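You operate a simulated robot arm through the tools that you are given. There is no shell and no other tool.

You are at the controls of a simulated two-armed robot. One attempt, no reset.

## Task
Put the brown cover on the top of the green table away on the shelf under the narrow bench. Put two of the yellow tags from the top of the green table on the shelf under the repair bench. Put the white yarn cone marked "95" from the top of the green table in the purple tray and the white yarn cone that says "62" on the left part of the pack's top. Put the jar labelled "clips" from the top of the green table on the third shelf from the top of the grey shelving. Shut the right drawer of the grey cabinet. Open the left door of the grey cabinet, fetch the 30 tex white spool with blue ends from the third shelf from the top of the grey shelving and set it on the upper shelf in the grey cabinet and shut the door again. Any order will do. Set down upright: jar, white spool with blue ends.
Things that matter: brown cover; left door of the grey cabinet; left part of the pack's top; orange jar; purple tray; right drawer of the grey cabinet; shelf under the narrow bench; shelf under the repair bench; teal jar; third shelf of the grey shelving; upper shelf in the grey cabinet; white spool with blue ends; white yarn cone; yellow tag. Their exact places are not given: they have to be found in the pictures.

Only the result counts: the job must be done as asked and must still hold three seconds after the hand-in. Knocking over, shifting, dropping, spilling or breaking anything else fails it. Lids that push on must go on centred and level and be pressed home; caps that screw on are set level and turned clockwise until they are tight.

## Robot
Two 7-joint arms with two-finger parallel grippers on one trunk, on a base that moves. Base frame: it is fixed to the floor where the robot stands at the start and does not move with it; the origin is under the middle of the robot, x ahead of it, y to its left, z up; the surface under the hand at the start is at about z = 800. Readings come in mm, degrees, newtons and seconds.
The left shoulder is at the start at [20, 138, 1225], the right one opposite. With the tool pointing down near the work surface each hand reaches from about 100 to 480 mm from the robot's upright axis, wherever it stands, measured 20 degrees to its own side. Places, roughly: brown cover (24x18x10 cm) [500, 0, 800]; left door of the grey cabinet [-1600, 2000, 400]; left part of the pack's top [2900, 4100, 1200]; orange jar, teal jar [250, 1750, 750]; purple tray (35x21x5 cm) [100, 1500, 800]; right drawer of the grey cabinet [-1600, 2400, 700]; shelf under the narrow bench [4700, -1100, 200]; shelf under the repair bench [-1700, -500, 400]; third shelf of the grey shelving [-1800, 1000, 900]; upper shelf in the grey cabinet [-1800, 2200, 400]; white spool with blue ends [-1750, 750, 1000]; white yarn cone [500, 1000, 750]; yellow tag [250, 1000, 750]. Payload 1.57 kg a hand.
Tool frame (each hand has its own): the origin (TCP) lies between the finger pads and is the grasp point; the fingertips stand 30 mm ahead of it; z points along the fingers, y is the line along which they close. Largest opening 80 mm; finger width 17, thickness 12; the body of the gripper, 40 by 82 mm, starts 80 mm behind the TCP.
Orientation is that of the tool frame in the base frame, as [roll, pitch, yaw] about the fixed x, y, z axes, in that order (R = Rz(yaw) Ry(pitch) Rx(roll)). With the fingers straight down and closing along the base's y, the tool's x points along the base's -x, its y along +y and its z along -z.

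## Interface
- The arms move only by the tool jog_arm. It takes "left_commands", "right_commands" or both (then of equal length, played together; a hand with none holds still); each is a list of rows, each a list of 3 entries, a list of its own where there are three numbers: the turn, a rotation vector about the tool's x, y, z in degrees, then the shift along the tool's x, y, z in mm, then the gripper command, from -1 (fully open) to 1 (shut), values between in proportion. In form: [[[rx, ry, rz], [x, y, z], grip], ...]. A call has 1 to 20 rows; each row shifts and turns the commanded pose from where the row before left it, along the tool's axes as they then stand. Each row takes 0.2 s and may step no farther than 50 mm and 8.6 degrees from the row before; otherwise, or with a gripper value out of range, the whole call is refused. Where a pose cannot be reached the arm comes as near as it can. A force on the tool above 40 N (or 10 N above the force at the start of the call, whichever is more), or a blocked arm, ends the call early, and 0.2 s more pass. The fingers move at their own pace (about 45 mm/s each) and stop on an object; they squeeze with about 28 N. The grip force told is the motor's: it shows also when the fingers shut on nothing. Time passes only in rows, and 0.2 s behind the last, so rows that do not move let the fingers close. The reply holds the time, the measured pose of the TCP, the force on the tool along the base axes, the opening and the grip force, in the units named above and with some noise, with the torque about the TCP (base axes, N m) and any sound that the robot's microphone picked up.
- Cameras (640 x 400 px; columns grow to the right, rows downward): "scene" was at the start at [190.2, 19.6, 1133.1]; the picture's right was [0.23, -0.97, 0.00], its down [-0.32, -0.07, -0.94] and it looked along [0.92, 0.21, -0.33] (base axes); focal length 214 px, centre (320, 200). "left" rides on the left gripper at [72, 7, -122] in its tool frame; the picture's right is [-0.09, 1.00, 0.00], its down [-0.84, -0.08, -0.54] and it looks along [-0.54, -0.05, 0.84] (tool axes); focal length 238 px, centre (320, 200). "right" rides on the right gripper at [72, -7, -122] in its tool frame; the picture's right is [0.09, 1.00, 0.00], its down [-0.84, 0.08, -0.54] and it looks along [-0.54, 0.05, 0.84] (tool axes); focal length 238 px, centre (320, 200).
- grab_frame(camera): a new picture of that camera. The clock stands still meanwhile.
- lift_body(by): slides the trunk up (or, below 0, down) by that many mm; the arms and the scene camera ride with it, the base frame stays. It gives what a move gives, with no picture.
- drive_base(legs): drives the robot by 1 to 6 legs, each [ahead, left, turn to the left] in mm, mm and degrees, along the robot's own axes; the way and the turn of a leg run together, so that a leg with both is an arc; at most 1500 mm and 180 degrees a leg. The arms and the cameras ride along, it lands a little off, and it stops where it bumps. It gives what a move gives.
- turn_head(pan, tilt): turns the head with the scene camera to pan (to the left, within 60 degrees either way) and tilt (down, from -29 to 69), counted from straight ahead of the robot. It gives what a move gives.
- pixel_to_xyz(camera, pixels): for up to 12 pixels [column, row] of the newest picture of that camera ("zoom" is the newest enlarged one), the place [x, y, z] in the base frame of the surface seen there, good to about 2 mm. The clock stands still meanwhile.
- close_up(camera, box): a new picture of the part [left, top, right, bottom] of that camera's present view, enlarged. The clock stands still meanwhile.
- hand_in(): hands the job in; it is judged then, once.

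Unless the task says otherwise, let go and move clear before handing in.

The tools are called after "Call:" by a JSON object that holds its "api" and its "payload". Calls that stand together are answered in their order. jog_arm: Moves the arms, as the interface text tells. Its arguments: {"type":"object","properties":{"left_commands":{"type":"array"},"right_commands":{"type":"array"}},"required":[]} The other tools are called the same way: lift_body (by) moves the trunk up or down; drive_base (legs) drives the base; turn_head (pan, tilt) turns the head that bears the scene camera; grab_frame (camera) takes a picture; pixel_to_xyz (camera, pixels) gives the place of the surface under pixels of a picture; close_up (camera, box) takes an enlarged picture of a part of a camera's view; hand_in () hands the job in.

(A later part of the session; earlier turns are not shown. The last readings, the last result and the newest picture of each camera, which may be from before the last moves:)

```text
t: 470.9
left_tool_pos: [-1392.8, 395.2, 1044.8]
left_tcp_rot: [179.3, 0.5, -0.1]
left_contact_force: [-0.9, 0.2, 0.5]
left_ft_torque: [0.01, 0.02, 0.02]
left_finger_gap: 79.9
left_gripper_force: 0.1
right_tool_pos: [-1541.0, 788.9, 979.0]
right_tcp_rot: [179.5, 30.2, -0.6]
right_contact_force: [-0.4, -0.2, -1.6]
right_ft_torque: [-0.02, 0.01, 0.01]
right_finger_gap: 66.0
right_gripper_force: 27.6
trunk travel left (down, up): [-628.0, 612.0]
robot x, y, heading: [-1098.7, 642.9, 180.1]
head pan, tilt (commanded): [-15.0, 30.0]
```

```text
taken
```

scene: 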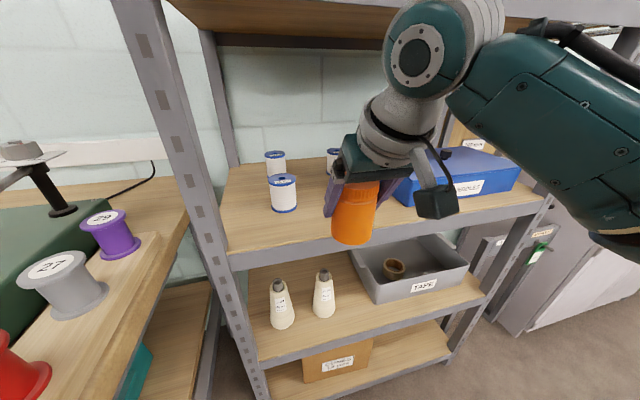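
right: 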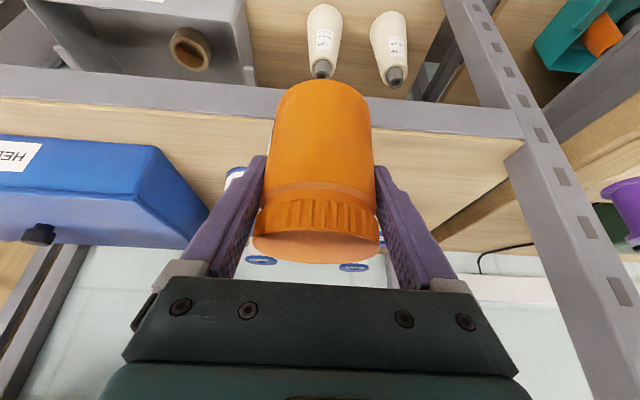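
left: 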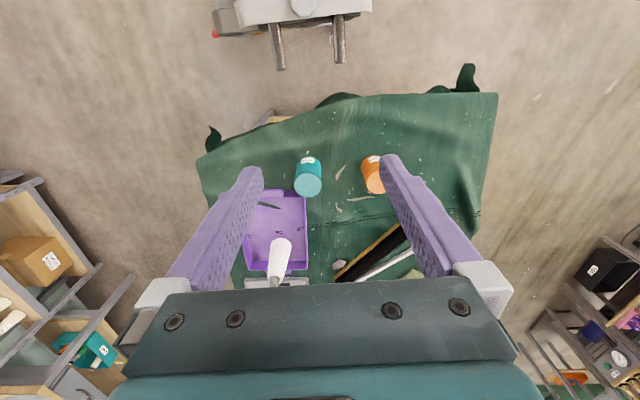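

Lined up with the gap. Advance 93 mm over the shelf.

Call:
{"api": "jog_arm", "payload": {"right_commands": [[[0, 0, 0], [-27, 0.7, 15.6], 1], [[0, 0, 0], [-27, 0.7, 15.6], 1], [[0, 0, 0], [-26.5, 0.6, 15.3], 1], [[0, 0, 0], [0, 0, 0], 1]]}}

Call:
{"api": "grab_frame", "payload": {"camera": "scene"}}

Call:
{"api": "grab_frame", "payload": {"camera": "right"}}

```text
t: 471.9
left_tool_pos: [-1393.7, 395.8, 1044.4]
left_tcp_rot: [179.2, 0.5, -0.2]
left_contact_force: [-0.3, -0.4, -0.4]
left_ft_torque: [-0.01, -0.02, 0.01]
left_finger_gap: 80.1
left_gripper_force: 0.2
right_tool_pos: [-1634.9, 786.8, 979.3]
right_tcp_rot: [179.5, 30.1, -0.6]
right_contact_force: [-0.8, 0.8, -2.2]
right_ft_torque: [-0.03, 0.0, 0.0]
right_finger_gap: 66.2
right_gripper_force: 28.0
trunk travel left (down, up): [-628.0, 612.0]
robot x, y, heading: [-1096.6, 640.8, 180.0]
head pan, tilt (commanded): [-15.0, 30.0]
```

```text
taken
```

scene: 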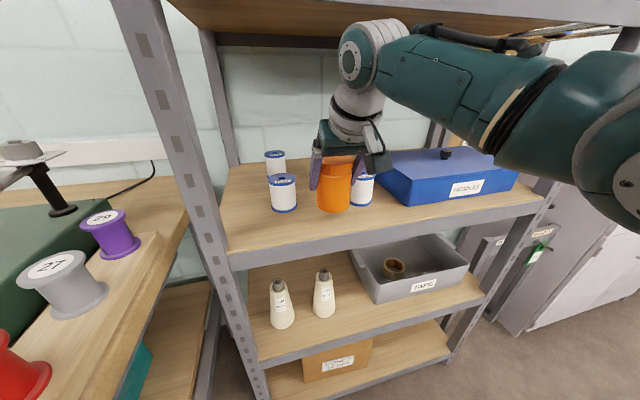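

```text
taken
```

right: 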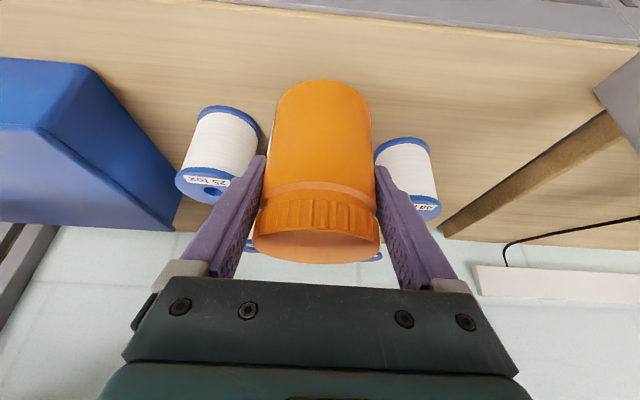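

The jar is in the gap, ~36 mm above the shelf. Lower it gently.

Call:
{"api": "jog_arm", "payload": {"right_commands": [[[0, 0, 0], [7.5, 0, 13], 1], [[0, 0, 0], [5, 0, 8.7], 1], [[0, 0, 0], [2.5, 0, 4.3], 1], [[0, 0, 0], [0, 0, 0], 1]]}}

Call:
{"api": "jog_arm", "payload": {"right_commands": [[[0, 0, 0], [1, 0, 1.7], 1], [[0, 0, 0], [0.7, 0, 1.2], 1], [[0, 0, 0], [0, 0, 0], 1]]}}

```text
t: 472.9
left_tool_pos: [-1392.3, 395.3, 1044.3]
left_tcp_rot: [179.3, 0.5, -0.1]
left_contact_force: [0.4, 0.5, -0.5]
left_ft_torque: [-0.05, 0.02, 0.02]
left_finger_gap: 80.1
left_gripper_force: 0.1
right_tool_pos: [-1633.8, 784.7, 949.2]
right_tcp_rot: [179.5, 30.1, -0.6]
right_contact_force: [0.3, 0.5, -2.1]
right_ft_torque: [-0.01, 0.02, 0.02]
right_finger_gap: 65.8
right_gripper_force: 28.2
trunk travel left (down, up): [-628.0, 612.0]
robot x, y, heading: [-1094.8, 646.9, 180.1]
head pan, tilt (commanded): [-15.0, 30.0]
```

```text
t: 473.7
left_tool_pos: [-1392.3, 395.2, 1045.3]
left_tcp_rot: [179.3, 0.5, -0.2]
left_contact_force: [0.7, -0.8, 0.1]
left_ft_torque: [-0.02, 0.02, -0.02]
left_finger_gap: 80.1
left_gripper_force: 0.1
right_tool_pos: [-1633.1, 787.2, 944.4]
right_tcp_rot: [179.4, 30.1, -0.6]
right_contact_force: [0.4, -0.7, -2.5]
right_ft_torque: [0.0, -0.05, 0.0]
right_finger_gap: 66.3
right_gripper_force: 27.8
trunk travel left (down, up): [-628.0, 612.0]
robot x, y, heading: [-1097.3, 642.0, 179.9]
head pan, tilt (commanded): [-15.0, 30.0]
```

Call:
{"api": "jog_arm", "payload": {"right_commands": [[[0, 0, 0], [0.5, 0, 0.9], 1], [[0, 0, 0], [0, 0, 0], 1]]}}

Call:
{"api": "jog_arm", "payload": {"right_commands": [[[0, 0, 0], [0.4, 0, 0.7], 1], [[0, 0, 0], [0, 0, 0], 1]]}}

```text
t: 474.3
left_tool_pos: [-1392.8, 395.4, 1044.7]
left_tcp_rot: [179.3, 0.6, -0.1]
left_contact_force: [-0.4, 0.1, 0.1]
left_ft_torque: [-0.02, 0.02, -0.03]
left_finger_gap: 80.1
left_gripper_force: 0.0
right_tool_pos: [-1634.1, 787.7, 944.4]
right_tcp_rot: [179.5, 30.0, -0.6]
right_contact_force: [-0.7, -0.9, -2.8]
right_ft_torque: [0.01, -0.06, -0.04]
right_finger_gap: 66.3
right_gripper_force: 28.3
trunk travel left (down, up): [-628.0, 612.0]
robot x, y, heading: [-1099.5, 640.9, 179.9]
head pan, tilt (commanded): [-15.0, 30.0]
```

```text
t: 474.9
left_tool_pos: [-1394.1, 394.2, 1046.1]
left_tcp_rot: [179.3, 0.5, -0.1]
left_contact_force: [0.2, 0.3, 0.1]
left_ft_torque: [0.01, -0.02, 0.01]
left_finger_gap: 80.0
left_gripper_force: 0.0
right_tool_pos: [-1635.1, 787.3, 944.3]
right_tcp_rot: [179.5, 30.2, -0.6]
right_contact_force: [0.3, -1.2, 0.0]
right_ft_torque: [0.07, -0.02, -0.03]
right_finger_gap: 66.0
right_gripper_force: 27.7
trunk travel left (down, up): [-628.0, 612.0]
robot x, y, heading: [-1097.6, 637.6, 179.8]
head pan, tilt (commanded): [-15.0, 30.0]
```

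Contact established (force ~0 N). Open partially (74 mm) and back off along the tool axis.

Call:
{"api": "jog_arm", "payload": {"right_commands": [[[0, 0, 0], [0, 0, 0], -0.85], [[0, 0, 0], [0, 0, 0], -0.85], [[0, 0, 0], [0, 0, 0], -0.85], [[0, 0, 0], [0, 0, -20], -0.85], [[0, 0, 0], [0, 0, -35], -0.85], [[0, 0, 0], [0, 0, -40], -0.85]]}}

Call:
{"api": "grab_frame", "payload": {"camera": "right"}}

Call:
{"api": "grab_frame", "payload": {"camera": "scene"}}

```text
t: 476.3
left_tool_pos: [-1392.8, 395.2, 1045.3]
left_tcp_rot: [179.3, 0.5, -0.1]
left_contact_force: [0.4, -0.6, -0.4]
left_ft_torque: [0.01, 0.01, -0.01]
left_finger_gap: 79.7
left_gripper_force: 0.1
right_tool_pos: [-1586.7, 788.1, 1024.9]
right_tcp_rot: [179.4, 30.0, -0.7]
right_contact_force: [-0.8, 0.0, -0.8]
right_ft_torque: [-0.01, 0.01, -0.03]
right_finger_gap: 74.0
right_gripper_force: 0.0
trunk travel left (down, up): [-628.0, 612.0]
robot x, y, heading: [-1095.3, 639.8, 179.8]
head pan, tilt (commanded): [-15.0, 30.0]
```

```text
taken
```

right: 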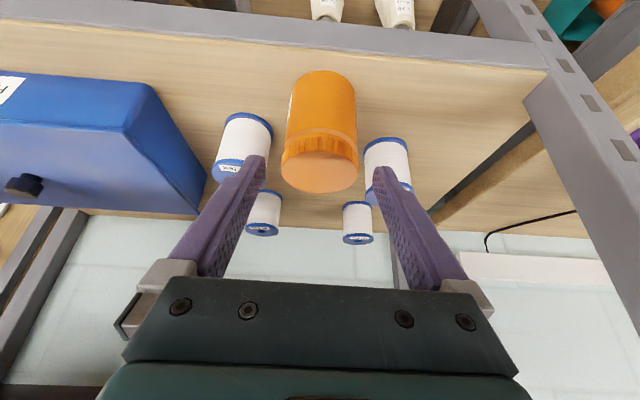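

```text
taken
```

scene: 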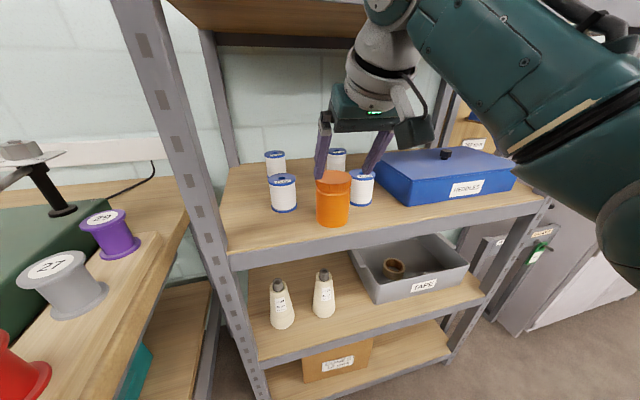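

The CLIPS jar stands upright on the third shelf. Now measure the 30 tex spool (right camera (264,215)) precisely.

Call:
{"api": "close_up", "payload": {"camera": "right", "box": [235, 180, 385, 250]}}

Call:
{"api": "pixel_to_xyz", "payload": {"camera": "right", "pixels": [[264, 228], [248, 230], [278, 230], [264, 205], [252, 212], [276, 212], [264, 235], [264, 192]]}}

Call:
{"api": "close_up", "payload": {"camera": "scene", "box": [255, 135, 395, 235]}}

Call:
{"api": "pixel_to_xyz", "payload": {"camera": "zoom", "pixels": [[375, 75], [340, 80], [410, 80], [375, 120], [480, 165], [450, 180], [520, 175], [130, 190], [90, 75], [375, 90], [480, 175], [360, 82]]}}

```text
4.27 times, centred on (310, 215) of right
```

zoom: 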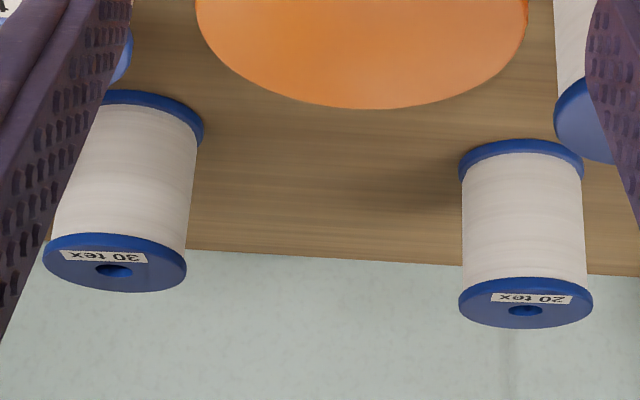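

```text
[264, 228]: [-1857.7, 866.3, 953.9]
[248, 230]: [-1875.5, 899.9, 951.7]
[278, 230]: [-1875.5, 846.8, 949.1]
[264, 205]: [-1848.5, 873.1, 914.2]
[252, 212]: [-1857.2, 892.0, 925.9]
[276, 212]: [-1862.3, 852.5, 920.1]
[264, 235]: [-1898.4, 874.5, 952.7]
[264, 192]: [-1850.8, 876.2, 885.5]
```

```text
4.00 times, centred on (325, 185) of scene
```

zoom: 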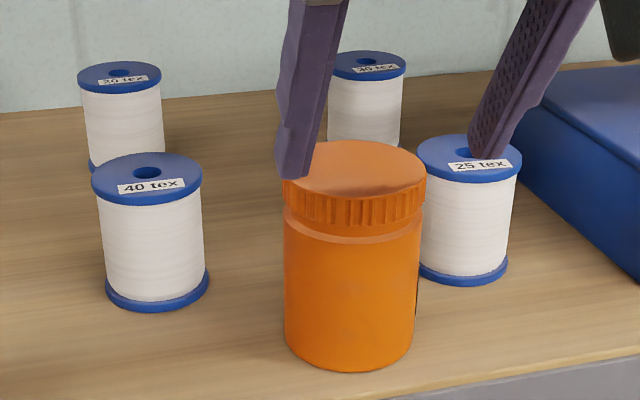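

```text
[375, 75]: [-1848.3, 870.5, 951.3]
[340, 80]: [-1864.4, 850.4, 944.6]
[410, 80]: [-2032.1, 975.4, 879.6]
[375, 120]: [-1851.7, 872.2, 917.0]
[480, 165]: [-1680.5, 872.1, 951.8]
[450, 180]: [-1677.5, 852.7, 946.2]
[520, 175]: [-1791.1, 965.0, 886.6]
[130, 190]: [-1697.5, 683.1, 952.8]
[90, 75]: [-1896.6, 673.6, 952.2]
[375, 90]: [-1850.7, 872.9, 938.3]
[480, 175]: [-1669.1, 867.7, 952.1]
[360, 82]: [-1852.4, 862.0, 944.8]
```

Confirmed: "30 tex" is the back-right spool, center ≈ (−1877,873.5). I'll fetch it with the left hand, yawed and tilted to slip past the 25 tex spool and jar. First back off and restore the right hand.

Call:
{"api": "drive_base", "payload": {"legs": [[-250, 0, 0]]}}

Call:
{"api": "jog_arm", "payload": {"left_commands": [[[0, 0, 0], [-20, 0, 0], -1], [[0, 0, 0], [-20, 0, 0], -1], [[0, 0, 0], [-20, 0, 0], -1], [[0, 0, 0], [-20, 0, 0], -1], [[0, 0, 0], [0, 0, 0], -1], [[0, 0, 0], [0, 0, 0], -1], [[0, 0, 0], [0, 0, 0], -1]], "right_commands": [[[0, 7.5, 0], [18, 0, -8], -1], [[0, 7.5, 0], [19, 0, -5], -1], [[0, 7.5, 0], [20, 0, -3], -1], [[0, 7.5, 0], [20, 0, 0], -1], [[0, 0, 0], [30, 0, 0], -1], [[0, 0, 0], [30, 0, 0], -1], [[0, 0, 0], [20, 0, 0], -1]]}}

Call:
{"api": "drive_base", "payload": {"legs": [[100, -210, 0]]}}

Call:
{"api": "turn_head", "payload": {"pan": 0, "tilt": 20}}

Call:
{"api": "grab_frame", "payload": {"camera": "scene"}}

```text
t: 478.1
left_tool_pos: [-1149.6, 394.4, 1045.1]
left_tcp_rot: [179.3, 0.5, 0.2]
left_contact_force: [0.0, 0.1, 0.9]
left_ft_torque: [0.02, 0.02, 0.0]
left_finger_gap: 80.3
left_gripper_force: 0.1
right_tool_pos: [-1344.1, 786.4, 1022.7]
right_tcp_rot: [179.5, 30.0, -0.4]
right_contact_force: [0.7, -0.1, 0.2]
right_ft_torque: [0.02, -0.01, 0.0]
right_finger_gap: 73.8
right_gripper_force: 0.0
trunk travel left (down, up): [-628.0, 612.0]
robot x, y, heading: [-856.3, 644.1, -179.8]
head pan, tilt (commanded): [-15.0, 30.0]
```

```text
t: 479.7
left_tool_pos: [-1227.4, 393.0, 1047.6]
left_tcp_rot: [179.3, 0.4, 0.2]
left_contact_force: [0.2, 0.2, 0.7]
left_ft_torque: [0.02, 0.01, -0.02]
left_finger_gap: 80.1
left_gripper_force: 0.1
right_tool_pos: [-1186.0, 786.6, 1012.1]
right_tcp_rot: [179.7, 0.0, 0.0]
right_contact_force: [0.7, -0.4, -0.4]
right_ft_torque: [-0.01, 0.01, 0.0]
right_finger_gap: 79.7
right_gripper_force: 0.1
trunk travel left (down, up): [-628.0, 612.0]
robot x, y, heading: [-854.6, 644.1, -179.7]
head pan, tilt (commanded): [-15.0, 30.0]
```

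```text
t: 481.4
left_tool_pos: [-1329.4, 610.3, 1047.7]
left_tcp_rot: [179.3, 0.5, -0.1]
left_contact_force: [0.0, 0.3, -0.5]
left_ft_torque: [0.04, -0.02, -0.01]
left_finger_gap: 79.9
left_gripper_force: 0.0
right_tool_pos: [-1284.7, 1005.1, 1011.7]
right_tcp_rot: [179.6, 0.2, -0.5]
right_contact_force: [-0.2, 0.5, -0.4]
right_ft_torque: [-0.02, 0.0, 0.01]
right_finger_gap: 80.2
right_gripper_force: 0.0
trunk travel left (down, up): [-628.0, 612.0]
robot x, y, heading: [-954.9, 857.0, 180.0]
head pan, tilt (commanded): [-15.0, 30.0]
```

```text
t: 482.2
left_tool_pos: [-1330.0, 610.1, 1046.0]
left_tcp_rot: [179.3, 0.4, -0.1]
left_contact_force: [-0.2, -0.2, 0.5]
left_ft_torque: [0.01, 0.03, -0.02]
left_finger_gap: 79.9
left_gripper_force: 0.1
right_tool_pos: [-1284.9, 1004.1, 1012.9]
right_tcp_rot: [179.6, 0.0, -0.4]
right_contact_force: [0.4, 0.3, -0.4]
right_ft_torque: [-0.01, 0.02, 0.01]
right_finger_gap: 80.0
right_gripper_force: 0.1
trunk travel left (down, up): [-628.0, 612.0]
robot x, y, heading: [-951.2, 857.8, 180.0]
head pan, tilt (commanded): [0.0, 20.0]
```

```text
taken
```

scene: 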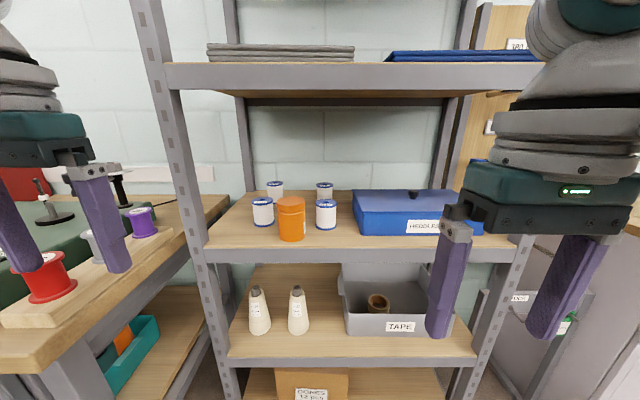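

Now yaw the left hand 31° to the right, and tilt it 60° forward while moving inward, staying in front of the shelving.

Call:
{"api": "jog_arm", "payload": {"left_commands": [[[0, 0, 7.75], [-6.1, -44.6, 0], -1], [[0, 0, 7.75], [-12, -43.4, 0], -1], [[0, 0, 7.75], [-17.8, -41.3, 0], -1], [[0, 0, 7.75], [-23.2, -38.6, 0], -1], [[0, -7.5, 0], [-19.8, 0, 2.6], -1], [[0, -7.5, 0], [-19.3, 0, 5.2], -1], [[0, -7.5, 0], [-18.5, 0, 7.7], -1], [[0, -7.5, 0], [-17.3, 0, 10], -1], [[0, -7.5, 0], [-15.9, 0, 12.2], -1], [[0, -7.5, 0], [-14.1, 0, 14.1], -1], [[0, -7.5, 0], [-12.2, 0, 15.9], -1], [[0, -7.5, 0], [-10, 0, 17.3], -1], [[0, 0, 0], [0, 0, 0], -1]]}}

Call:
{"api": "grab_frame", "payload": {"camera": "scene"}}

Call:
{"api": "grab_frame", "payload": {"camera": "left"}}

```text
t: 485.0
left_tool_pos: [-1490.8, 872.8, 1024.6]
left_tcp_rot: [178.2, 60.2, -32.6]
left_contact_force: [-0.2, 0.3, 0.5]
left_ft_torque: [0.02, 0.01, 0.04]
left_finger_gap: 79.8
left_gripper_force: 0.1
right_tool_pos: [-1285.1, 1003.9, 1012.3]
right_tcp_rot: [179.6, 0.1, -0.5]
right_contact_force: [0.2, -1.1, 0.3]
right_ft_torque: [-0.01, -0.01, -0.04]
right_finger_gap: 79.9
right_gripper_force: 0.2
trunk travel left (down, up): [-628.0, 612.0]
robot x, y, heading: [-953.1, 858.3, 179.9]
head pan, tilt (commanded): [0.0, 20.0]
```

```text
taken
```

scene: 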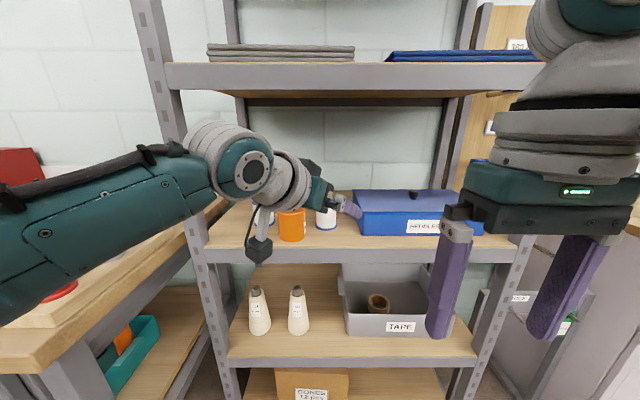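

```text
taken
```

left: 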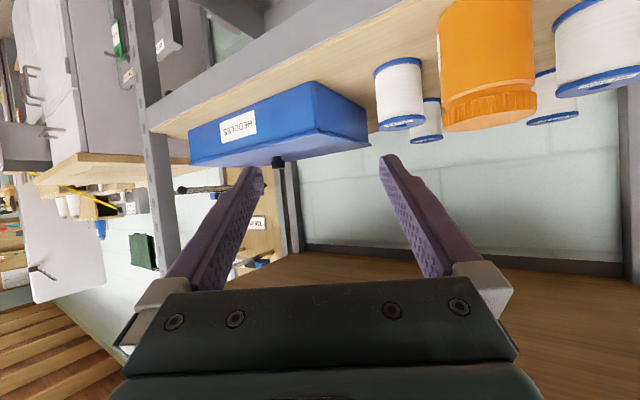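

Orientation is right. I'll raise the left hand 80 mm while lowering the trunk 80 mm, and retract the right hand so it stays clear of the shelving.

Call:
{"api": "jog_arm", "payload": {"left_commands": [[[0, 0, 0], [-34.6, 0, -20], -1], [[0, 0, 0], [-34.6, 0, -20], -1], [[0, 0, 0], [0, 0, 0], -1]], "right_commands": [[[0, 0, 0], [25, 0, 0], -1], [[0, 0, 0], [25, 0, 0], -1], [[0, 0, 0], [25, 0, 0], -1]]}}

Call:
{"api": "lift_body", "payload": {"by": -80}}

```text
t: 485.8
left_tool_pos: [-1488.2, 873.6, 1102.7]
left_tcp_rot: [178.4, 60.0, -32.4]
left_contact_force: [1.0, -0.1, 1.4]
left_ft_torque: [0.0, -0.02, -0.03]
left_finger_gap: 80.2
left_gripper_force: 0.1
right_tool_pos: [-1210.3, 1005.3, 1012.3]
right_tcp_rot: [179.6, 0.1, -0.4]
right_contact_force: [-0.1, 0.0, 0.8]
right_ft_torque: [0.03, 0.02, 0.0]
right_finger_gap: 80.2
right_gripper_force: 0.0
trunk travel left (down, up): [-628.0, 612.0]
robot x, y, heading: [-955.5, 856.9, 180.0]
head pan, tilt (commanded): [0.0, 20.0]
```

```text
t: 487.0
left_tool_pos: [-1488.1, 874.5, 1021.6]
left_tcp_rot: [178.3, 60.2, -32.6]
left_contact_force: [-0.3, 0.1, -0.5]
left_ft_torque: [0.02, -0.03, 0.01]
left_finger_gap: 80.0
left_gripper_force: 0.0
right_tool_pos: [-1209.0, 1006.6, 931.2]
right_tcp_rot: [179.6, 0.2, -0.5]
right_contact_force: [0.3, 0.6, 0.4]
right_ft_torque: [-0.03, -0.05, 0.02]
right_finger_gap: 79.9
right_gripper_force: 0.1
trunk travel left (down, up): [-548.0, 692.0]
robot x, y, heading: [-955.0, 855.8, 179.8]
head pan, tilt (commanded): [0.0, 20.0]
```

Raise 8 mm for clearance over the jar, then drive in 200 mm and check.

Call:
{"api": "lift_body", "payload": {"by": 8}}

Call:
{"api": "drive_base", "payload": {"legs": [[200, 0, 0]]}}

Call:
{"api": "grab_frame", "payload": {"camera": "scene"}}

Call:
{"api": "grab_frame", "payload": {"camera": "left"}}

```text
t: 487.6
left_tool_pos: [-1487.9, 873.5, 1030.3]
left_tcp_rot: [178.3, 60.1, -32.6]
left_contact_force: [-0.5, 0.4, 0.4]
left_ft_torque: [0.02, -0.01, -0.02]
left_finger_gap: 80.1
left_gripper_force: 0.0
right_tool_pos: [-1209.1, 1005.8, 938.9]
right_tcp_rot: [179.7, 0.3, -0.4]
right_contact_force: [0.6, -0.1, 0.0]
right_ft_torque: [0.01, 0.0, 0.01]
right_finger_gap: 79.8
right_gripper_force: 0.2
trunk travel left (down, up): [-556.0, 684.0]
robot x, y, heading: [-949.5, 858.2, 179.8]
head pan, tilt (commanded): [0.0, 20.0]
```

```text
t: 489.1
left_tool_pos: [-1683.8, 872.4, 1029.0]
left_tcp_rot: [178.4, 60.1, -32.4]
left_contact_force: [-0.2, 0.4, 0.3]
left_ft_torque: [0.01, -0.02, 0.0]
left_finger_gap: 80.1
left_gripper_force: 0.0
right_tool_pos: [-1406.3, 1004.8, 940.9]
right_tcp_rot: [179.6, 0.2, -0.3]
right_contact_force: [-0.7, -0.3, -0.1]
right_ft_torque: [0.0, 0.0, -0.04]
right_finger_gap: 80.2
right_gripper_force: 0.1
trunk travel left (down, up): [-556.0, 684.0]
robot x, y, heading: [-1148.5, 858.6, -179.9]
head pan, tilt (commanded): [0.0, 20.0]
```

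```text
taken
```

scene: 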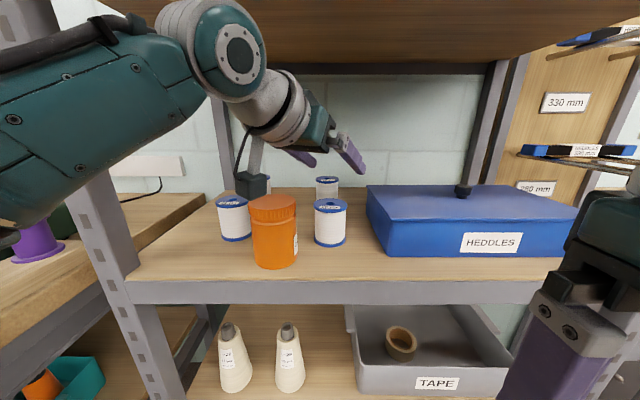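

```text
taken
```

left: 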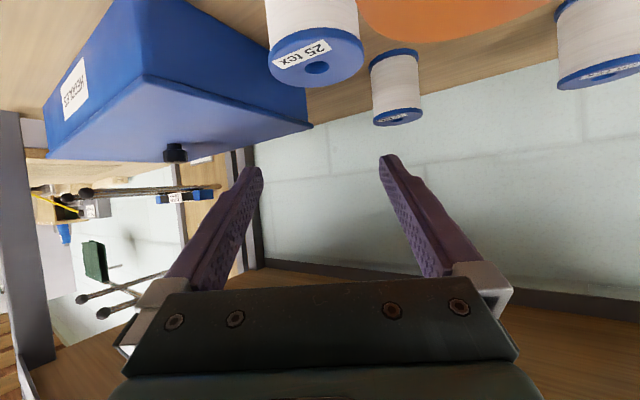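

Check the arm's upper surface heights against the shelf lip (z=1213) before going further.

Call:
{"api": "pixel_to_xyz", "payload": {"camera": "scene", "pixels": [[210, 8], [240, 50], [180, 30], [140, 60], [60, 60], [100, 25], [20, 60], [300, 95], [350, 60], [150, 25], [10, 120], [250, 180]]}}

```text
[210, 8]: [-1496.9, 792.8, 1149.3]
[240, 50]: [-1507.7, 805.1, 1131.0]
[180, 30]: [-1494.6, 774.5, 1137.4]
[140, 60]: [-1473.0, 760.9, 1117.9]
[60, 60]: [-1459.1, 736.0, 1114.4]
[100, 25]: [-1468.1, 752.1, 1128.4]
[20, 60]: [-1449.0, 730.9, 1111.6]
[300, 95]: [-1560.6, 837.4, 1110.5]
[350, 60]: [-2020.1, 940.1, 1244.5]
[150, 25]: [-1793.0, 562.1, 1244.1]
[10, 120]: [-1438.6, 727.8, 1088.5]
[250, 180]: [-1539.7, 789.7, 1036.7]
```

Arm tops are ≤1160, well under the lip. Continue 140 mm.

Call:
{"api": "drive_base", "payload": {"legs": [[140, 0, 0]]}}

Call:
{"api": "grab_frame", "payload": {"camera": "scene"}}

Call:
{"api": "grab_frame", "payload": {"camera": "left"}}

```text
t: 490.5
left_tool_pos: [-1825.3, 871.7, 1029.8]
left_tcp_rot: [178.3, 60.0, -32.4]
left_contact_force: [0.0, -0.1, -0.6]
left_ft_torque: [-0.02, -0.02, 0.02]
left_finger_gap: 80.0
left_gripper_force: 0.0
right_tool_pos: [-1546.4, 1005.0, 939.4]
right_tcp_rot: [179.7, 0.1, -0.2]
right_contact_force: [-0.5, -0.3, 0.0]
right_ft_torque: [0.0, -0.02, -0.01]
right_finger_gap: 80.0
right_gripper_force: 0.0
trunk travel left (down, up): [-556.0, 684.0]
robot x, y, heading: [-1293.6, 856.6, -179.7]
head pan, tilt (commanded): [0.0, 20.0]
```

```text
taken
```

scene: 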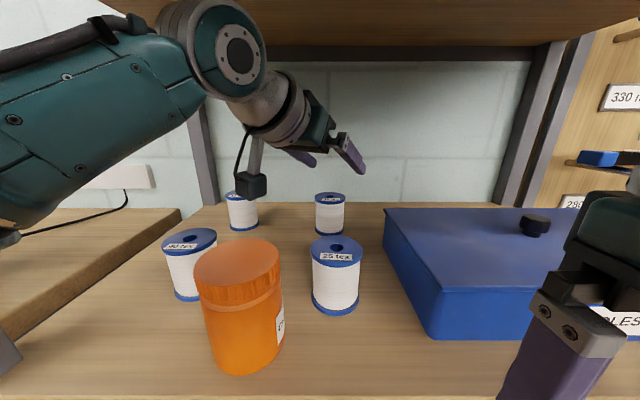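

```text
taken
```

left: 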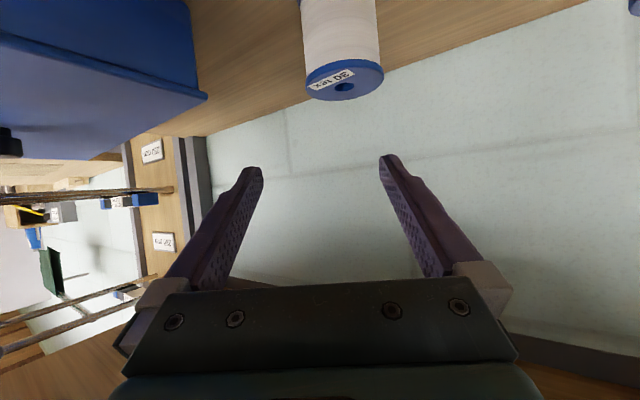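

The 30 tex spool is right ahead at left-camera (343,85). Query its top flange.

Call:
{"api": "pixel_to_xyz", "payload": {"camera": "left", "pixels": [[310, 84], [381, 74], [345, 99], [340, 65], [325, 92], [368, 90], [330, 78], [360, 75]]}}

Call:
{"api": "close_up", "payload": {"camera": "left", "box": [290, 40, 400, 110]}}

```text
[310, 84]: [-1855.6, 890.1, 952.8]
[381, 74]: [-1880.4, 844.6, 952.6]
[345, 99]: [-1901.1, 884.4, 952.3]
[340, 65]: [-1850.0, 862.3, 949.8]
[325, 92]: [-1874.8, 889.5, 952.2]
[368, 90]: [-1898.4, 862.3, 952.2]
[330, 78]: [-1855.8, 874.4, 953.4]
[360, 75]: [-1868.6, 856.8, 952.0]
```

```text
5.71 times, centred on (345, 75) of left
```

zoom: 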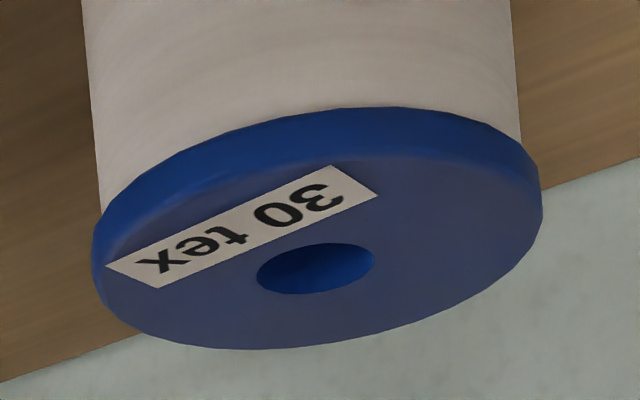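

Spool top center ≈ (−1876.5, 872). Move over it at the current height and check alignment.

Call:
{"api": "jog_arm", "payload": {"left_commands": [[[0, 0, 0], [-10.8, 13.7, 18.7], -1], [[0, 0, 0], [-10.8, 13.7, 18.7], -1], [[0, 0, 0], [0, 0, 0], -1]]}}

Call:
{"api": "grab_frame", "payload": {"camera": "left"}}

```text
t: 491.3
left_tool_pos: [-1875.2, 872.6, 1028.8]
left_tcp_rot: [178.3, 60.2, -32.4]
left_contact_force: [0.5, 0.5, 0.3]
left_ft_torque: [-0.02, -0.01, -0.01]
left_finger_gap: 80.1
left_gripper_force: 0.1
right_tool_pos: [-1547.2, 1004.3, 938.9]
right_tcp_rot: [179.6, 0.0, -0.2]
right_contact_force: [-0.6, -0.1, -0.2]
right_ft_torque: [-0.03, 0.01, 0.01]
right_finger_gap: 79.8
right_gripper_force: 0.1
trunk travel left (down, up): [-556.0, 684.0]
robot x, y, heading: [-1288.5, 856.4, -179.9]
head pan, tilt (commanded): [0.0, 20.0]
```

```text
taken
```

left: 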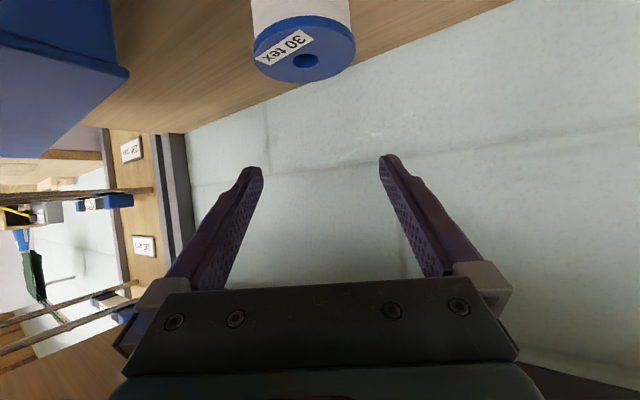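

Aligned within ~2 mm. Descend 84 mm so the pads are at the top flange.

Call:
{"api": "jog_arm", "payload": {"left_commands": [[[0, 0, 0], [24.3, -0.5, 14], -1], [[0, 0, 0], [24.3, -0.5, 14], -1], [[0, 0, 0], [24.3, -0.5, 14], -1], [[0, 0, 0], [0, 0, 0], -1]]}}

Call:
{"api": "grab_frame", "payload": {"camera": "left"}}

Call:
{"api": "grab_frame", "payload": {"camera": "scene"}}

```text
t: 492.3
left_tool_pos: [-1876.7, 870.7, 944.5]
left_tcp_rot: [178.3, 60.1, -32.3]
left_contact_force: [0.0, -0.3, -0.2]
left_ft_torque: [0.0, -0.01, 0.02]
left_finger_gap: 80.2
left_gripper_force: 0.0
right_tool_pos: [-1547.5, 1004.4, 940.1]
right_tcp_rot: [179.6, 0.0, -0.2]
right_contact_force: [-0.2, -0.3, 0.0]
right_ft_torque: [-0.01, 0.0, -0.01]
right_finger_gap: 80.1
right_gripper_force: 0.0
trunk travel left (down, up): [-556.0, 684.0]
robot x, y, heading: [-1291.4, 855.4, -179.9]
head pan, tilt (commanded): [0.0, 20.0]
```

```text
taken
```

left: 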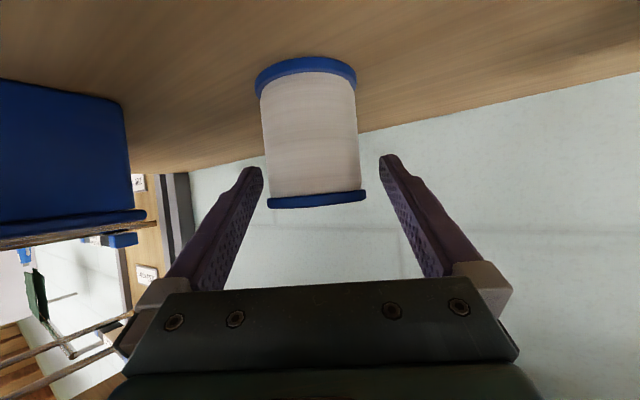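

```text
taken
```

scene: 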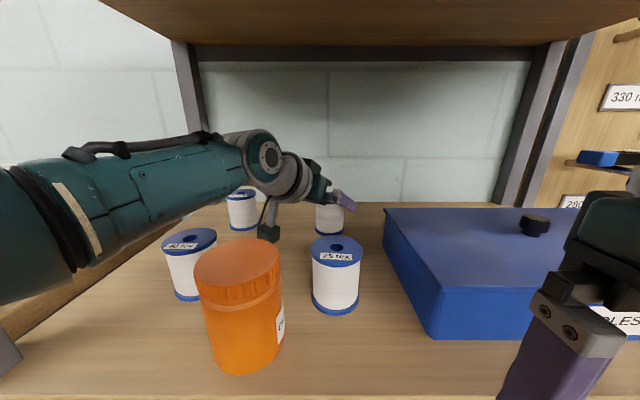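

The spool is centered between the fingers with the flange at pad height. Nudge 4 mm forward and close.

Call:
{"api": "jog_arm", "payload": {"left_commands": [[[0, 0, 0], [-2, -0.5, 3.5], -1], [[0, 0, 0], [0, 0, 0], 1], [[0, 0, 0], [0, 0, 0], 1], [[0, 0, 0], [0, 0, 0], 1], [[0, 0, 0], [0, 0, 0], 1]]}}

Call:
{"api": "grab_frame", "payload": {"camera": "left"}}

```text
t: 493.5
left_tool_pos: [-1880.0, 873.9, 945.0]
left_tcp_rot: [178.4, 60.2, -32.2]
left_contact_force: [-0.1, -0.5, 0.0]
left_ft_torque: [0.07, 0.01, -0.02]
left_finger_gap: 57.1
left_gripper_force: 28.3
right_tool_pos: [-1547.4, 1004.2, 939.7]
right_tcp_rot: [179.6, 0.0, -0.2]
right_contact_force: [0.6, -0.2, -0.7]
right_ft_torque: [-0.01, -0.02, 0.01]
right_finger_gap: 80.0
right_gripper_force: 0.0
trunk travel left (down, up): [-556.0, 684.0]
robot x, y, heading: [-1291.7, 857.1, -179.8]
head pan, tilt (commanded): [0.0, 20.0]
```

```text
taken
```

left: 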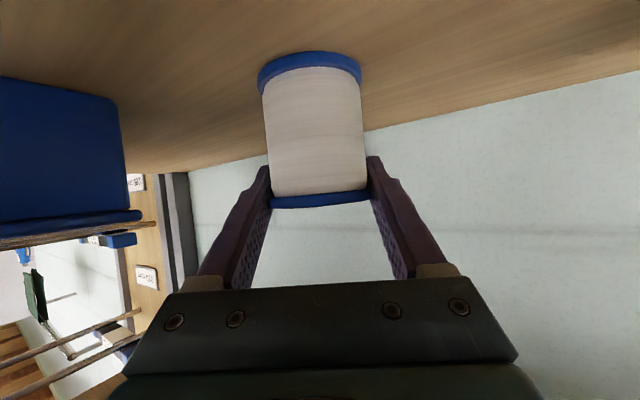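

Gripped at gap 57 mm. Lift ~88 mm in steps and check.

Call:
{"api": "jog_arm", "payload": {"left_commands": [[[0, 0, 0], [-8.7, 0, -5], 1], [[0, 0, 0], [-17.3, 0, -10], 1], [[0, 0, 0], [-25.1, 0, -14.5], 1], [[0, 0, 0], [-25.1, 0, -14.5], 1], [[0, 0, 0], [0, 0, 0], 1]]}}

Call:
{"api": "grab_frame", "payload": {"camera": "left"}}

Call:
{"api": "grab_frame", "payload": {"camera": "scene"}}

```text
t: 494.7
left_tool_pos: [-1877.8, 872.4, 1034.2]
left_tcp_rot: [178.3, 60.1, -32.4]
left_contact_force: [-0.2, -0.5, -0.1]
left_ft_torque: [0.0, -0.02, 0.0]
left_finger_gap: 57.1
left_gripper_force: 28.1
right_tool_pos: [-1546.7, 1005.0, 940.3]
right_tcp_rot: [179.5, 0.0, -0.2]
right_contact_force: [0.4, -0.8, 0.2]
right_ft_torque: [-0.01, 0.04, 0.02]
right_finger_gap: 79.9
right_gripper_force: 0.1
trunk travel left (down, up): [-556.0, 684.0]
robot x, y, heading: [-1292.2, 856.4, -180.0]
head pan, tilt (commanded): [0.0, 20.0]
```

```text
taken
```

left: 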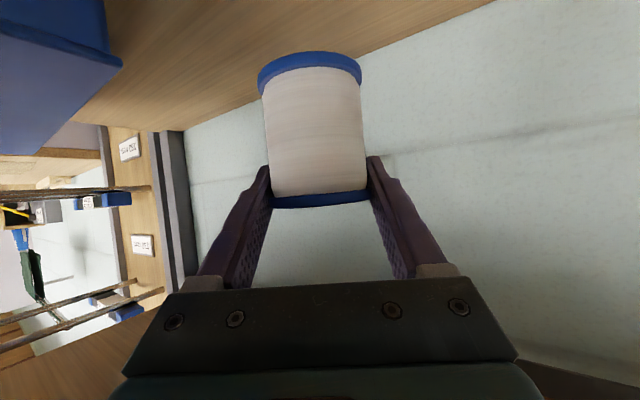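

```text
taken
```

scene: 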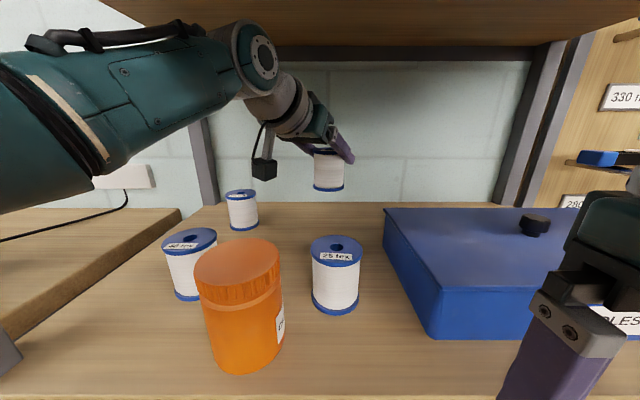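

Spool is held upright, bottom ≈ 969 (25 tex top 953). Back straight out 400 mm.

Call:
{"api": "drive_base", "payload": {"legs": [[-400, 0, 0]]}}

Call:
{"api": "turn_head", "payload": {"pan": 0, "tilt": 25}}

Call:
{"api": "grab_frame", "payload": {"camera": "scene"}}

```text
t: 497.2
left_tool_pos: [-1475.7, 872.7, 1034.5]
left_tcp_rot: [178.3, 60.1, -32.1]
left_contact_force: [1.0, 0.2, -0.8]
left_ft_torque: [0.0, -0.01, 0.0]
left_finger_gap: 57.1
left_gripper_force: 27.9
right_tool_pos: [-1145.7, 1005.3, 939.6]
right_tcp_rot: [179.6, 0.1, 0.1]
right_contact_force: [0.7, -1.0, -0.6]
right_ft_torque: [0.01, 0.03, -0.03]
right_finger_gap: 80.0
right_gripper_force: 0.1
trunk travel left (down, up): [-556.0, 684.0]
robot x, y, heading: [-890.4, 856.6, -179.6]
head pan, tilt (commanded): [0.0, 20.0]
```

```text
t: 497.9
left_tool_pos: [-1477.1, 872.0, 1033.8]
left_tcp_rot: [178.3, 60.1, -32.2]
left_contact_force: [0.7, 0.6, -1.8]
left_ft_torque: [0.03, -0.02, 0.01]
left_finger_gap: 56.9
left_gripper_force: 28.3
right_tool_pos: [-1145.7, 1005.3, 938.9]
right_tcp_rot: [179.6, 0.0, 0.0]
right_contact_force: [0.6, 0.9, 0.2]
right_ft_torque: [0.01, 0.01, 0.0]
right_finger_gap: 80.1
right_gripper_force: 0.0
trunk travel left (down, up): [-556.0, 684.0]
robot x, y, heading: [-888.8, 859.6, -179.6]
head pan, tilt (commanded): [0.0, 25.0]
```

```text
taken
```

scene: 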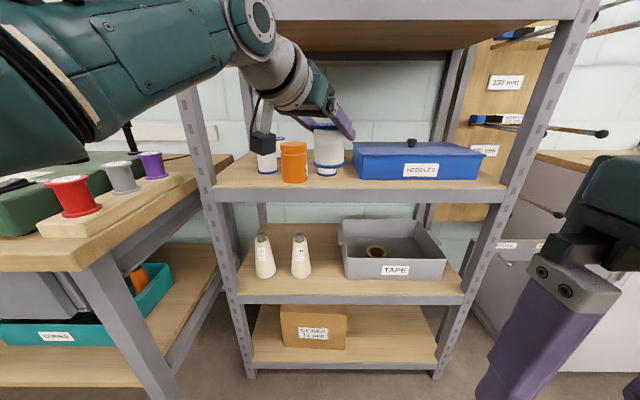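

Spool is out and clear. Move right (north) to face the grey cabinet.

Call:
{"api": "drive_base", "payload": {"legs": [[-150, -1280, -0.4]]}}

Call:
{"api": "grab_frame", "payload": {"camera": "scene"}}

```text
t: 504.3
left_tool_pos: [-1328.5, 2148.6, 1034.0]
left_tcp_rot: [178.4, 60.1, -32.4]
left_contact_force: [-0.1, -0.2, -0.5]
left_ft_torque: [-0.02, -0.01, 0.0]
left_finger_gap: 56.7
left_gripper_force: 28.0
right_tool_pos: [-997.3, 2281.4, 939.5]
right_tcp_rot: [179.6, 0.0, -0.3]
right_contact_force: [-0.1, -0.2, 0.0]
right_ft_torque: [0.0, 0.02, 0.03]
right_finger_gap: 79.8
right_gripper_force: 0.0
trunk travel left (down, up): [-556.0, 684.0]
robot x, y, heading: [-742.8, 2133.9, -180.0]
head pan, tilt (commanded): [0.0, 25.0]
```

```text
taken
```

scene: 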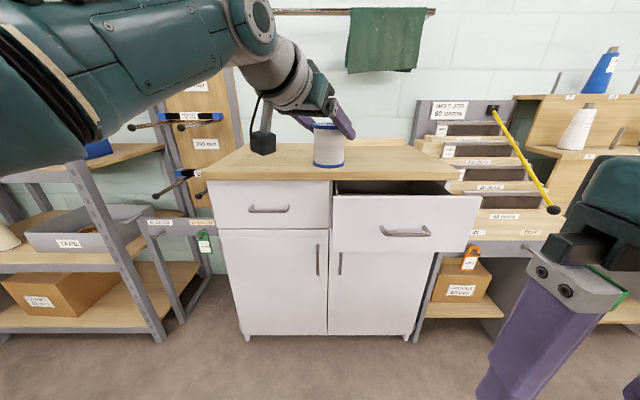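

The cabinet is in view: right drawer open, left door handle at (318,262). Measure everything.

Call:
{"api": "pixel_to_xyz", "payload": {"camera": "scene", "pixels": [[318, 250], [318, 272], [341, 260], [222, 280], [329, 290], [410, 320], [405, 235], [380, 228], [430, 230], [335, 200], [475, 225], [270, 209]]}}

Call:
{"api": "close_up", "payload": {"camera": "scene", "box": [200, 140, 490, 350]}}

Call:
{"api": "pixel_to_xyz", "payload": {"camera": "zoom", "pixels": [[226, 222], [226, 255], [214, 200], [245, 240], [45, 170], [60, 380], [234, 300], [60, 250], [389, 178], [330, 178], [410, 175], [240, 120]]}}

```text
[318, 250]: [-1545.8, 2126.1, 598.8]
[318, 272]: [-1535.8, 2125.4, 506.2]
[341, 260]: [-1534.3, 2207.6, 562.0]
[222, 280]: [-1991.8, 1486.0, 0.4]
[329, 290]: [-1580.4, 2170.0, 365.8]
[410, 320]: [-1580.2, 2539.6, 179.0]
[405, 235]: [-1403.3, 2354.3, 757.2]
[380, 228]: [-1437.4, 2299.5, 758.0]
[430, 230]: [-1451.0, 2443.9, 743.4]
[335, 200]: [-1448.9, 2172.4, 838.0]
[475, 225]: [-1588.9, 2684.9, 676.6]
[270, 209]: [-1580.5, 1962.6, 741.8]
```

```text
1.90 times, centred on (345, 245) of scene
```

zoom: 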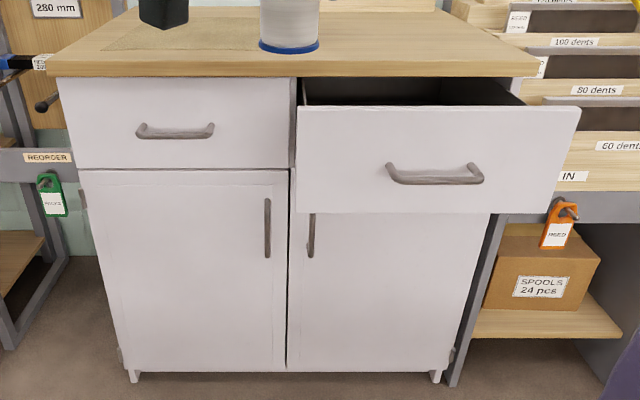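

```text
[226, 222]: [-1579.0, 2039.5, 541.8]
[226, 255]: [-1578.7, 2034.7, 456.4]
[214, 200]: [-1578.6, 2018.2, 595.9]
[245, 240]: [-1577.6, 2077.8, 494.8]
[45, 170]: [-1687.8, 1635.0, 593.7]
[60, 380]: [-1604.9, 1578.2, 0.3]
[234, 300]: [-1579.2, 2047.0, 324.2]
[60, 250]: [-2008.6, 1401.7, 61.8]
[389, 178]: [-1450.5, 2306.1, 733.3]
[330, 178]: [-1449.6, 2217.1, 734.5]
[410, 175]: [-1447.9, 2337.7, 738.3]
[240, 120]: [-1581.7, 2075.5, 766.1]
```

Cabinet front is x=−1580; right drawer front x=−1449 (handle z≈757); left door handle bar at y≈2126, z≈500–605, x≈−1540. First shut the drawer: prepare the right hand as a tilted closed fist, pushing above the handle.

Call:
{"api": "lift_body", "payload": {"by": -60}}

Call:
{"api": "jog_arm", "payload": {"right_commands": [[[0, 0, 0], [0, -33, 0], 1], [[0, 0, 0], [0, -33, 0], 1], [[0, -7.5, 0], [-20, 0, 2], 1], [[0, -7.5, 0], [-20, 0, 3], 1], [[0, -7.5, 0], [-20, 0, 5], 1], [[0, -7.5, 0], [-18, 0, 8], 1], [[0, -7.5, 0], [-18, 0, 10], 1], [[0, -7.5, 0], [-16, 0, 14], 1], [[0, 0, 0], [0, 0, 0], 1]]}}

Call:
{"api": "grab_frame", "payload": {"camera": "scene"}}

```text
t: 505.3
left_tool_pos: [-1329.5, 2148.9, 974.0]
left_tcp_rot: [178.3, 60.1, -32.5]
left_contact_force: [-0.3, 0.1, -0.6]
left_ft_torque: [0.01, 0.01, 0.01]
left_finger_gap: 56.9
left_gripper_force: 28.2
right_tool_pos: [-997.1, 2279.0, 878.8]
right_tcp_rot: [179.5, 0.0, -0.2]
right_contact_force: [1.2, -0.9, 0.8]
right_ft_torque: [-0.03, 0.0, -0.02]
right_finger_gap: 79.9
right_gripper_force: 0.0
trunk travel left (down, up): [-496.0, 744.0]
robot x, y, heading: [-743.8, 2129.6, -180.0]
head pan, tilt (commanded): [0.0, 25.0]
```

```text
t: 507.3
left_tool_pos: [-1328.1, 2149.2, 974.7]
left_tcp_rot: [178.3, 60.1, -32.5]
left_contact_force: [0.0, -0.5, -1.4]
left_ft_torque: [0.0, -0.02, 0.04]
left_finger_gap: 57.0
left_gripper_force: 28.5
right_tool_pos: [-1117.8, 2348.8, 875.1]
right_tcp_rot: [179.3, 45.2, -0.6]
right_contact_force: [-0.5, 0.0, -0.4]
right_ft_torque: [0.01, 0.01, 0.0]
right_finger_gap: 0.0
right_gripper_force: 21.1
trunk travel left (down, up): [-496.0, 744.0]
robot x, y, heading: [-742.7, 2128.9, -180.0]
head pan, tilt (commanded): [0.0, 25.0]
```

```text
taken
```

scene: 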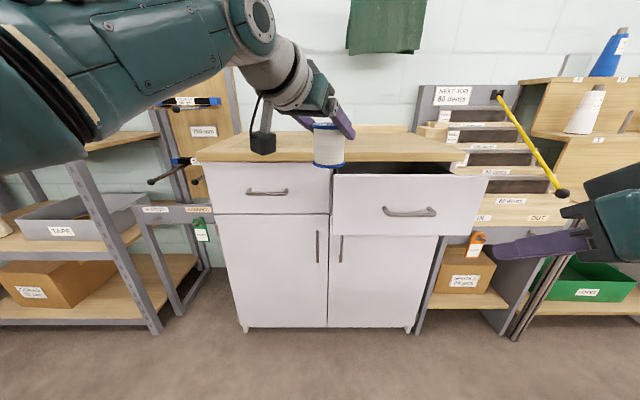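

Lower the right hand 50 mm and check the cabinet top height before advancing.

Call:
{"api": "pixel_to_xyz", "payload": {"camera": "scene", "pixels": [[250, 150], [300, 158], [400, 150], [360, 157], [440, 178], [400, 230], [230, 158], [440, 160]]}}

Call:
{"api": "jog_arm", "payload": {"right_commands": [[[0, 0, 0], [17.7, 0, 17.7], 1], [[0, 0, 0], [17.7, 0, 17.7], 1], [[0, 0, 0], [0, 0, 0], 1]]}}

Call:
{"api": "drive_base", "payload": {"legs": [[285, 0, 0]]}}

Call:
{"api": "turn_head", "payload": {"pan": -20, "tilt": 35}}

Call:
{"api": "grab_frame", "payload": {"camera": "scene"}}

```text
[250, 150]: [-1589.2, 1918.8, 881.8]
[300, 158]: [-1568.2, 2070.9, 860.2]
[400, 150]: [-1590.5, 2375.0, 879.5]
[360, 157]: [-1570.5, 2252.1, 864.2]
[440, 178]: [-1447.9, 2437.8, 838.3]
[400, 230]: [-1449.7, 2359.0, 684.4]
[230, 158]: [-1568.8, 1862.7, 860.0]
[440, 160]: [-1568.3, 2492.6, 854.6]
```

```text
t: 508.1
left_tool_pos: [-1329.5, 2148.7, 973.7]
left_tcp_rot: [178.3, 60.0, -32.5]
left_contact_force: [-0.1, 0.4, -1.2]
left_ft_torque: [0.03, 0.0, -0.03]
left_finger_gap: 56.9
left_gripper_force: 28.4
right_tool_pos: [-1120.6, 2349.0, 827.4]
right_tcp_rot: [179.4, 45.1, -0.8]
right_contact_force: [0.2, -0.5, 0.3]
right_ft_torque: [0.0, -0.01, -0.03]
right_finger_gap: 0.0
right_gripper_force: 21.3
trunk travel left (down, up): [-496.0, 744.0]
robot x, y, heading: [-744.5, 2131.7, -180.1]
head pan, tilt (commanded): [0.0, 25.0]
```

```text
t: 510.1
left_tool_pos: [-1618.3, 2150.5, 974.7]
left_tcp_rot: [178.3, 60.1, -32.6]
left_contact_force: [-0.7, 0.4, -0.8]
left_ft_torque: [-0.03, -0.04, 0.02]
left_finger_gap: 56.8
left_gripper_force: 27.8
right_tool_pos: [-1408.3, 2352.0, 827.0]
right_tcp_rot: [179.4, 45.0, -0.8]
right_contact_force: [-0.6, -0.1, -0.3]
right_ft_torque: [-0.03, 0.0, 0.0]
right_finger_gap: 0.0
right_gripper_force: 21.3
trunk travel left (down, up): [-496.0, 744.0]
robot x, y, heading: [-1031.6, 2135.6, 180.1]
head pan, tilt (commanded): [0.0, 25.0]
```

```text
t: 510.9
left_tool_pos: [-1618.2, 2150.9, 974.7]
left_tcp_rot: [178.4, 60.0, -32.6]
left_contact_force: [-0.3, -0.3, -1.5]
left_ft_torque: [-0.01, -0.02, 0.01]
left_finger_gap: 56.8
left_gripper_force: 28.4
right_tool_pos: [-1408.6, 2351.0, 826.9]
right_tcp_rot: [179.4, 44.9, -0.8]
right_contact_force: [0.9, 0.6, -0.6]
right_ft_torque: [0.0, 0.0, 0.04]
right_finger_gap: 0.2
right_gripper_force: 21.5
trunk travel left (down, up): [-496.0, 744.0]
robot x, y, heading: [-1033.5, 2131.6, 179.8]
head pan, tilt (commanded): [-20.0, 35.0]
```

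```text
taken
```

scene: 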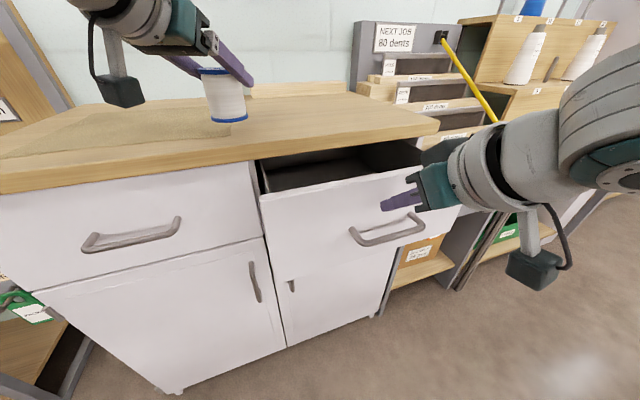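

Fist is ~20 mm from the drawer front, above the handle. Push forward with the arm.

Call:
{"api": "jog_arm", "payload": {"right_commands": [[[0, 0, 0], [-14.1, 0, 14.1], 1], [[0, 0, 0], [-14.1, 0, 14.1], 1], [[0, 0, 0], [-14.1, 0, 14.1], 1], [[0, 0, 0], [-14.1, 0, 14.1], 1], [[0, 0, 0], [-14.1, 0, 14.1], 1], [[0, 0, 0], [-14.1, 0, 14.1], 1]]}}

Call:
{"api": "grab_frame", "payload": {"camera": "scene"}}

```text
t: 512.3
left_tool_pos: [-1619.3, 2149.9, 973.8]
left_tcp_rot: [178.3, 60.2, -32.5]
left_contact_force: [-1.2, -0.6, 0.1]
left_ft_torque: [0.0, 0.02, 0.0]
left_finger_gap: 56.6
left_gripper_force: 27.9
right_tool_pos: [-1530.7, 2350.8, 827.1]
right_tcp_rot: [179.3, 45.1, -0.8]
right_contact_force: [0.1, -0.1, -0.6]
right_ft_torque: [-0.01, 0.02, -0.03]
right_finger_gap: 0.0
right_gripper_force: 21.4
trunk travel left (down, up): [-496.0, 744.0]
robot x, y, heading: [-1032.0, 2133.0, 180.0]
head pan, tilt (commanded): [-20.0, 35.0]
```

```text
taken
```

scene: 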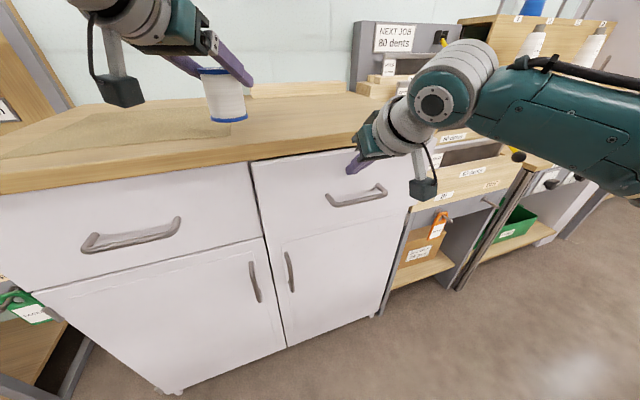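

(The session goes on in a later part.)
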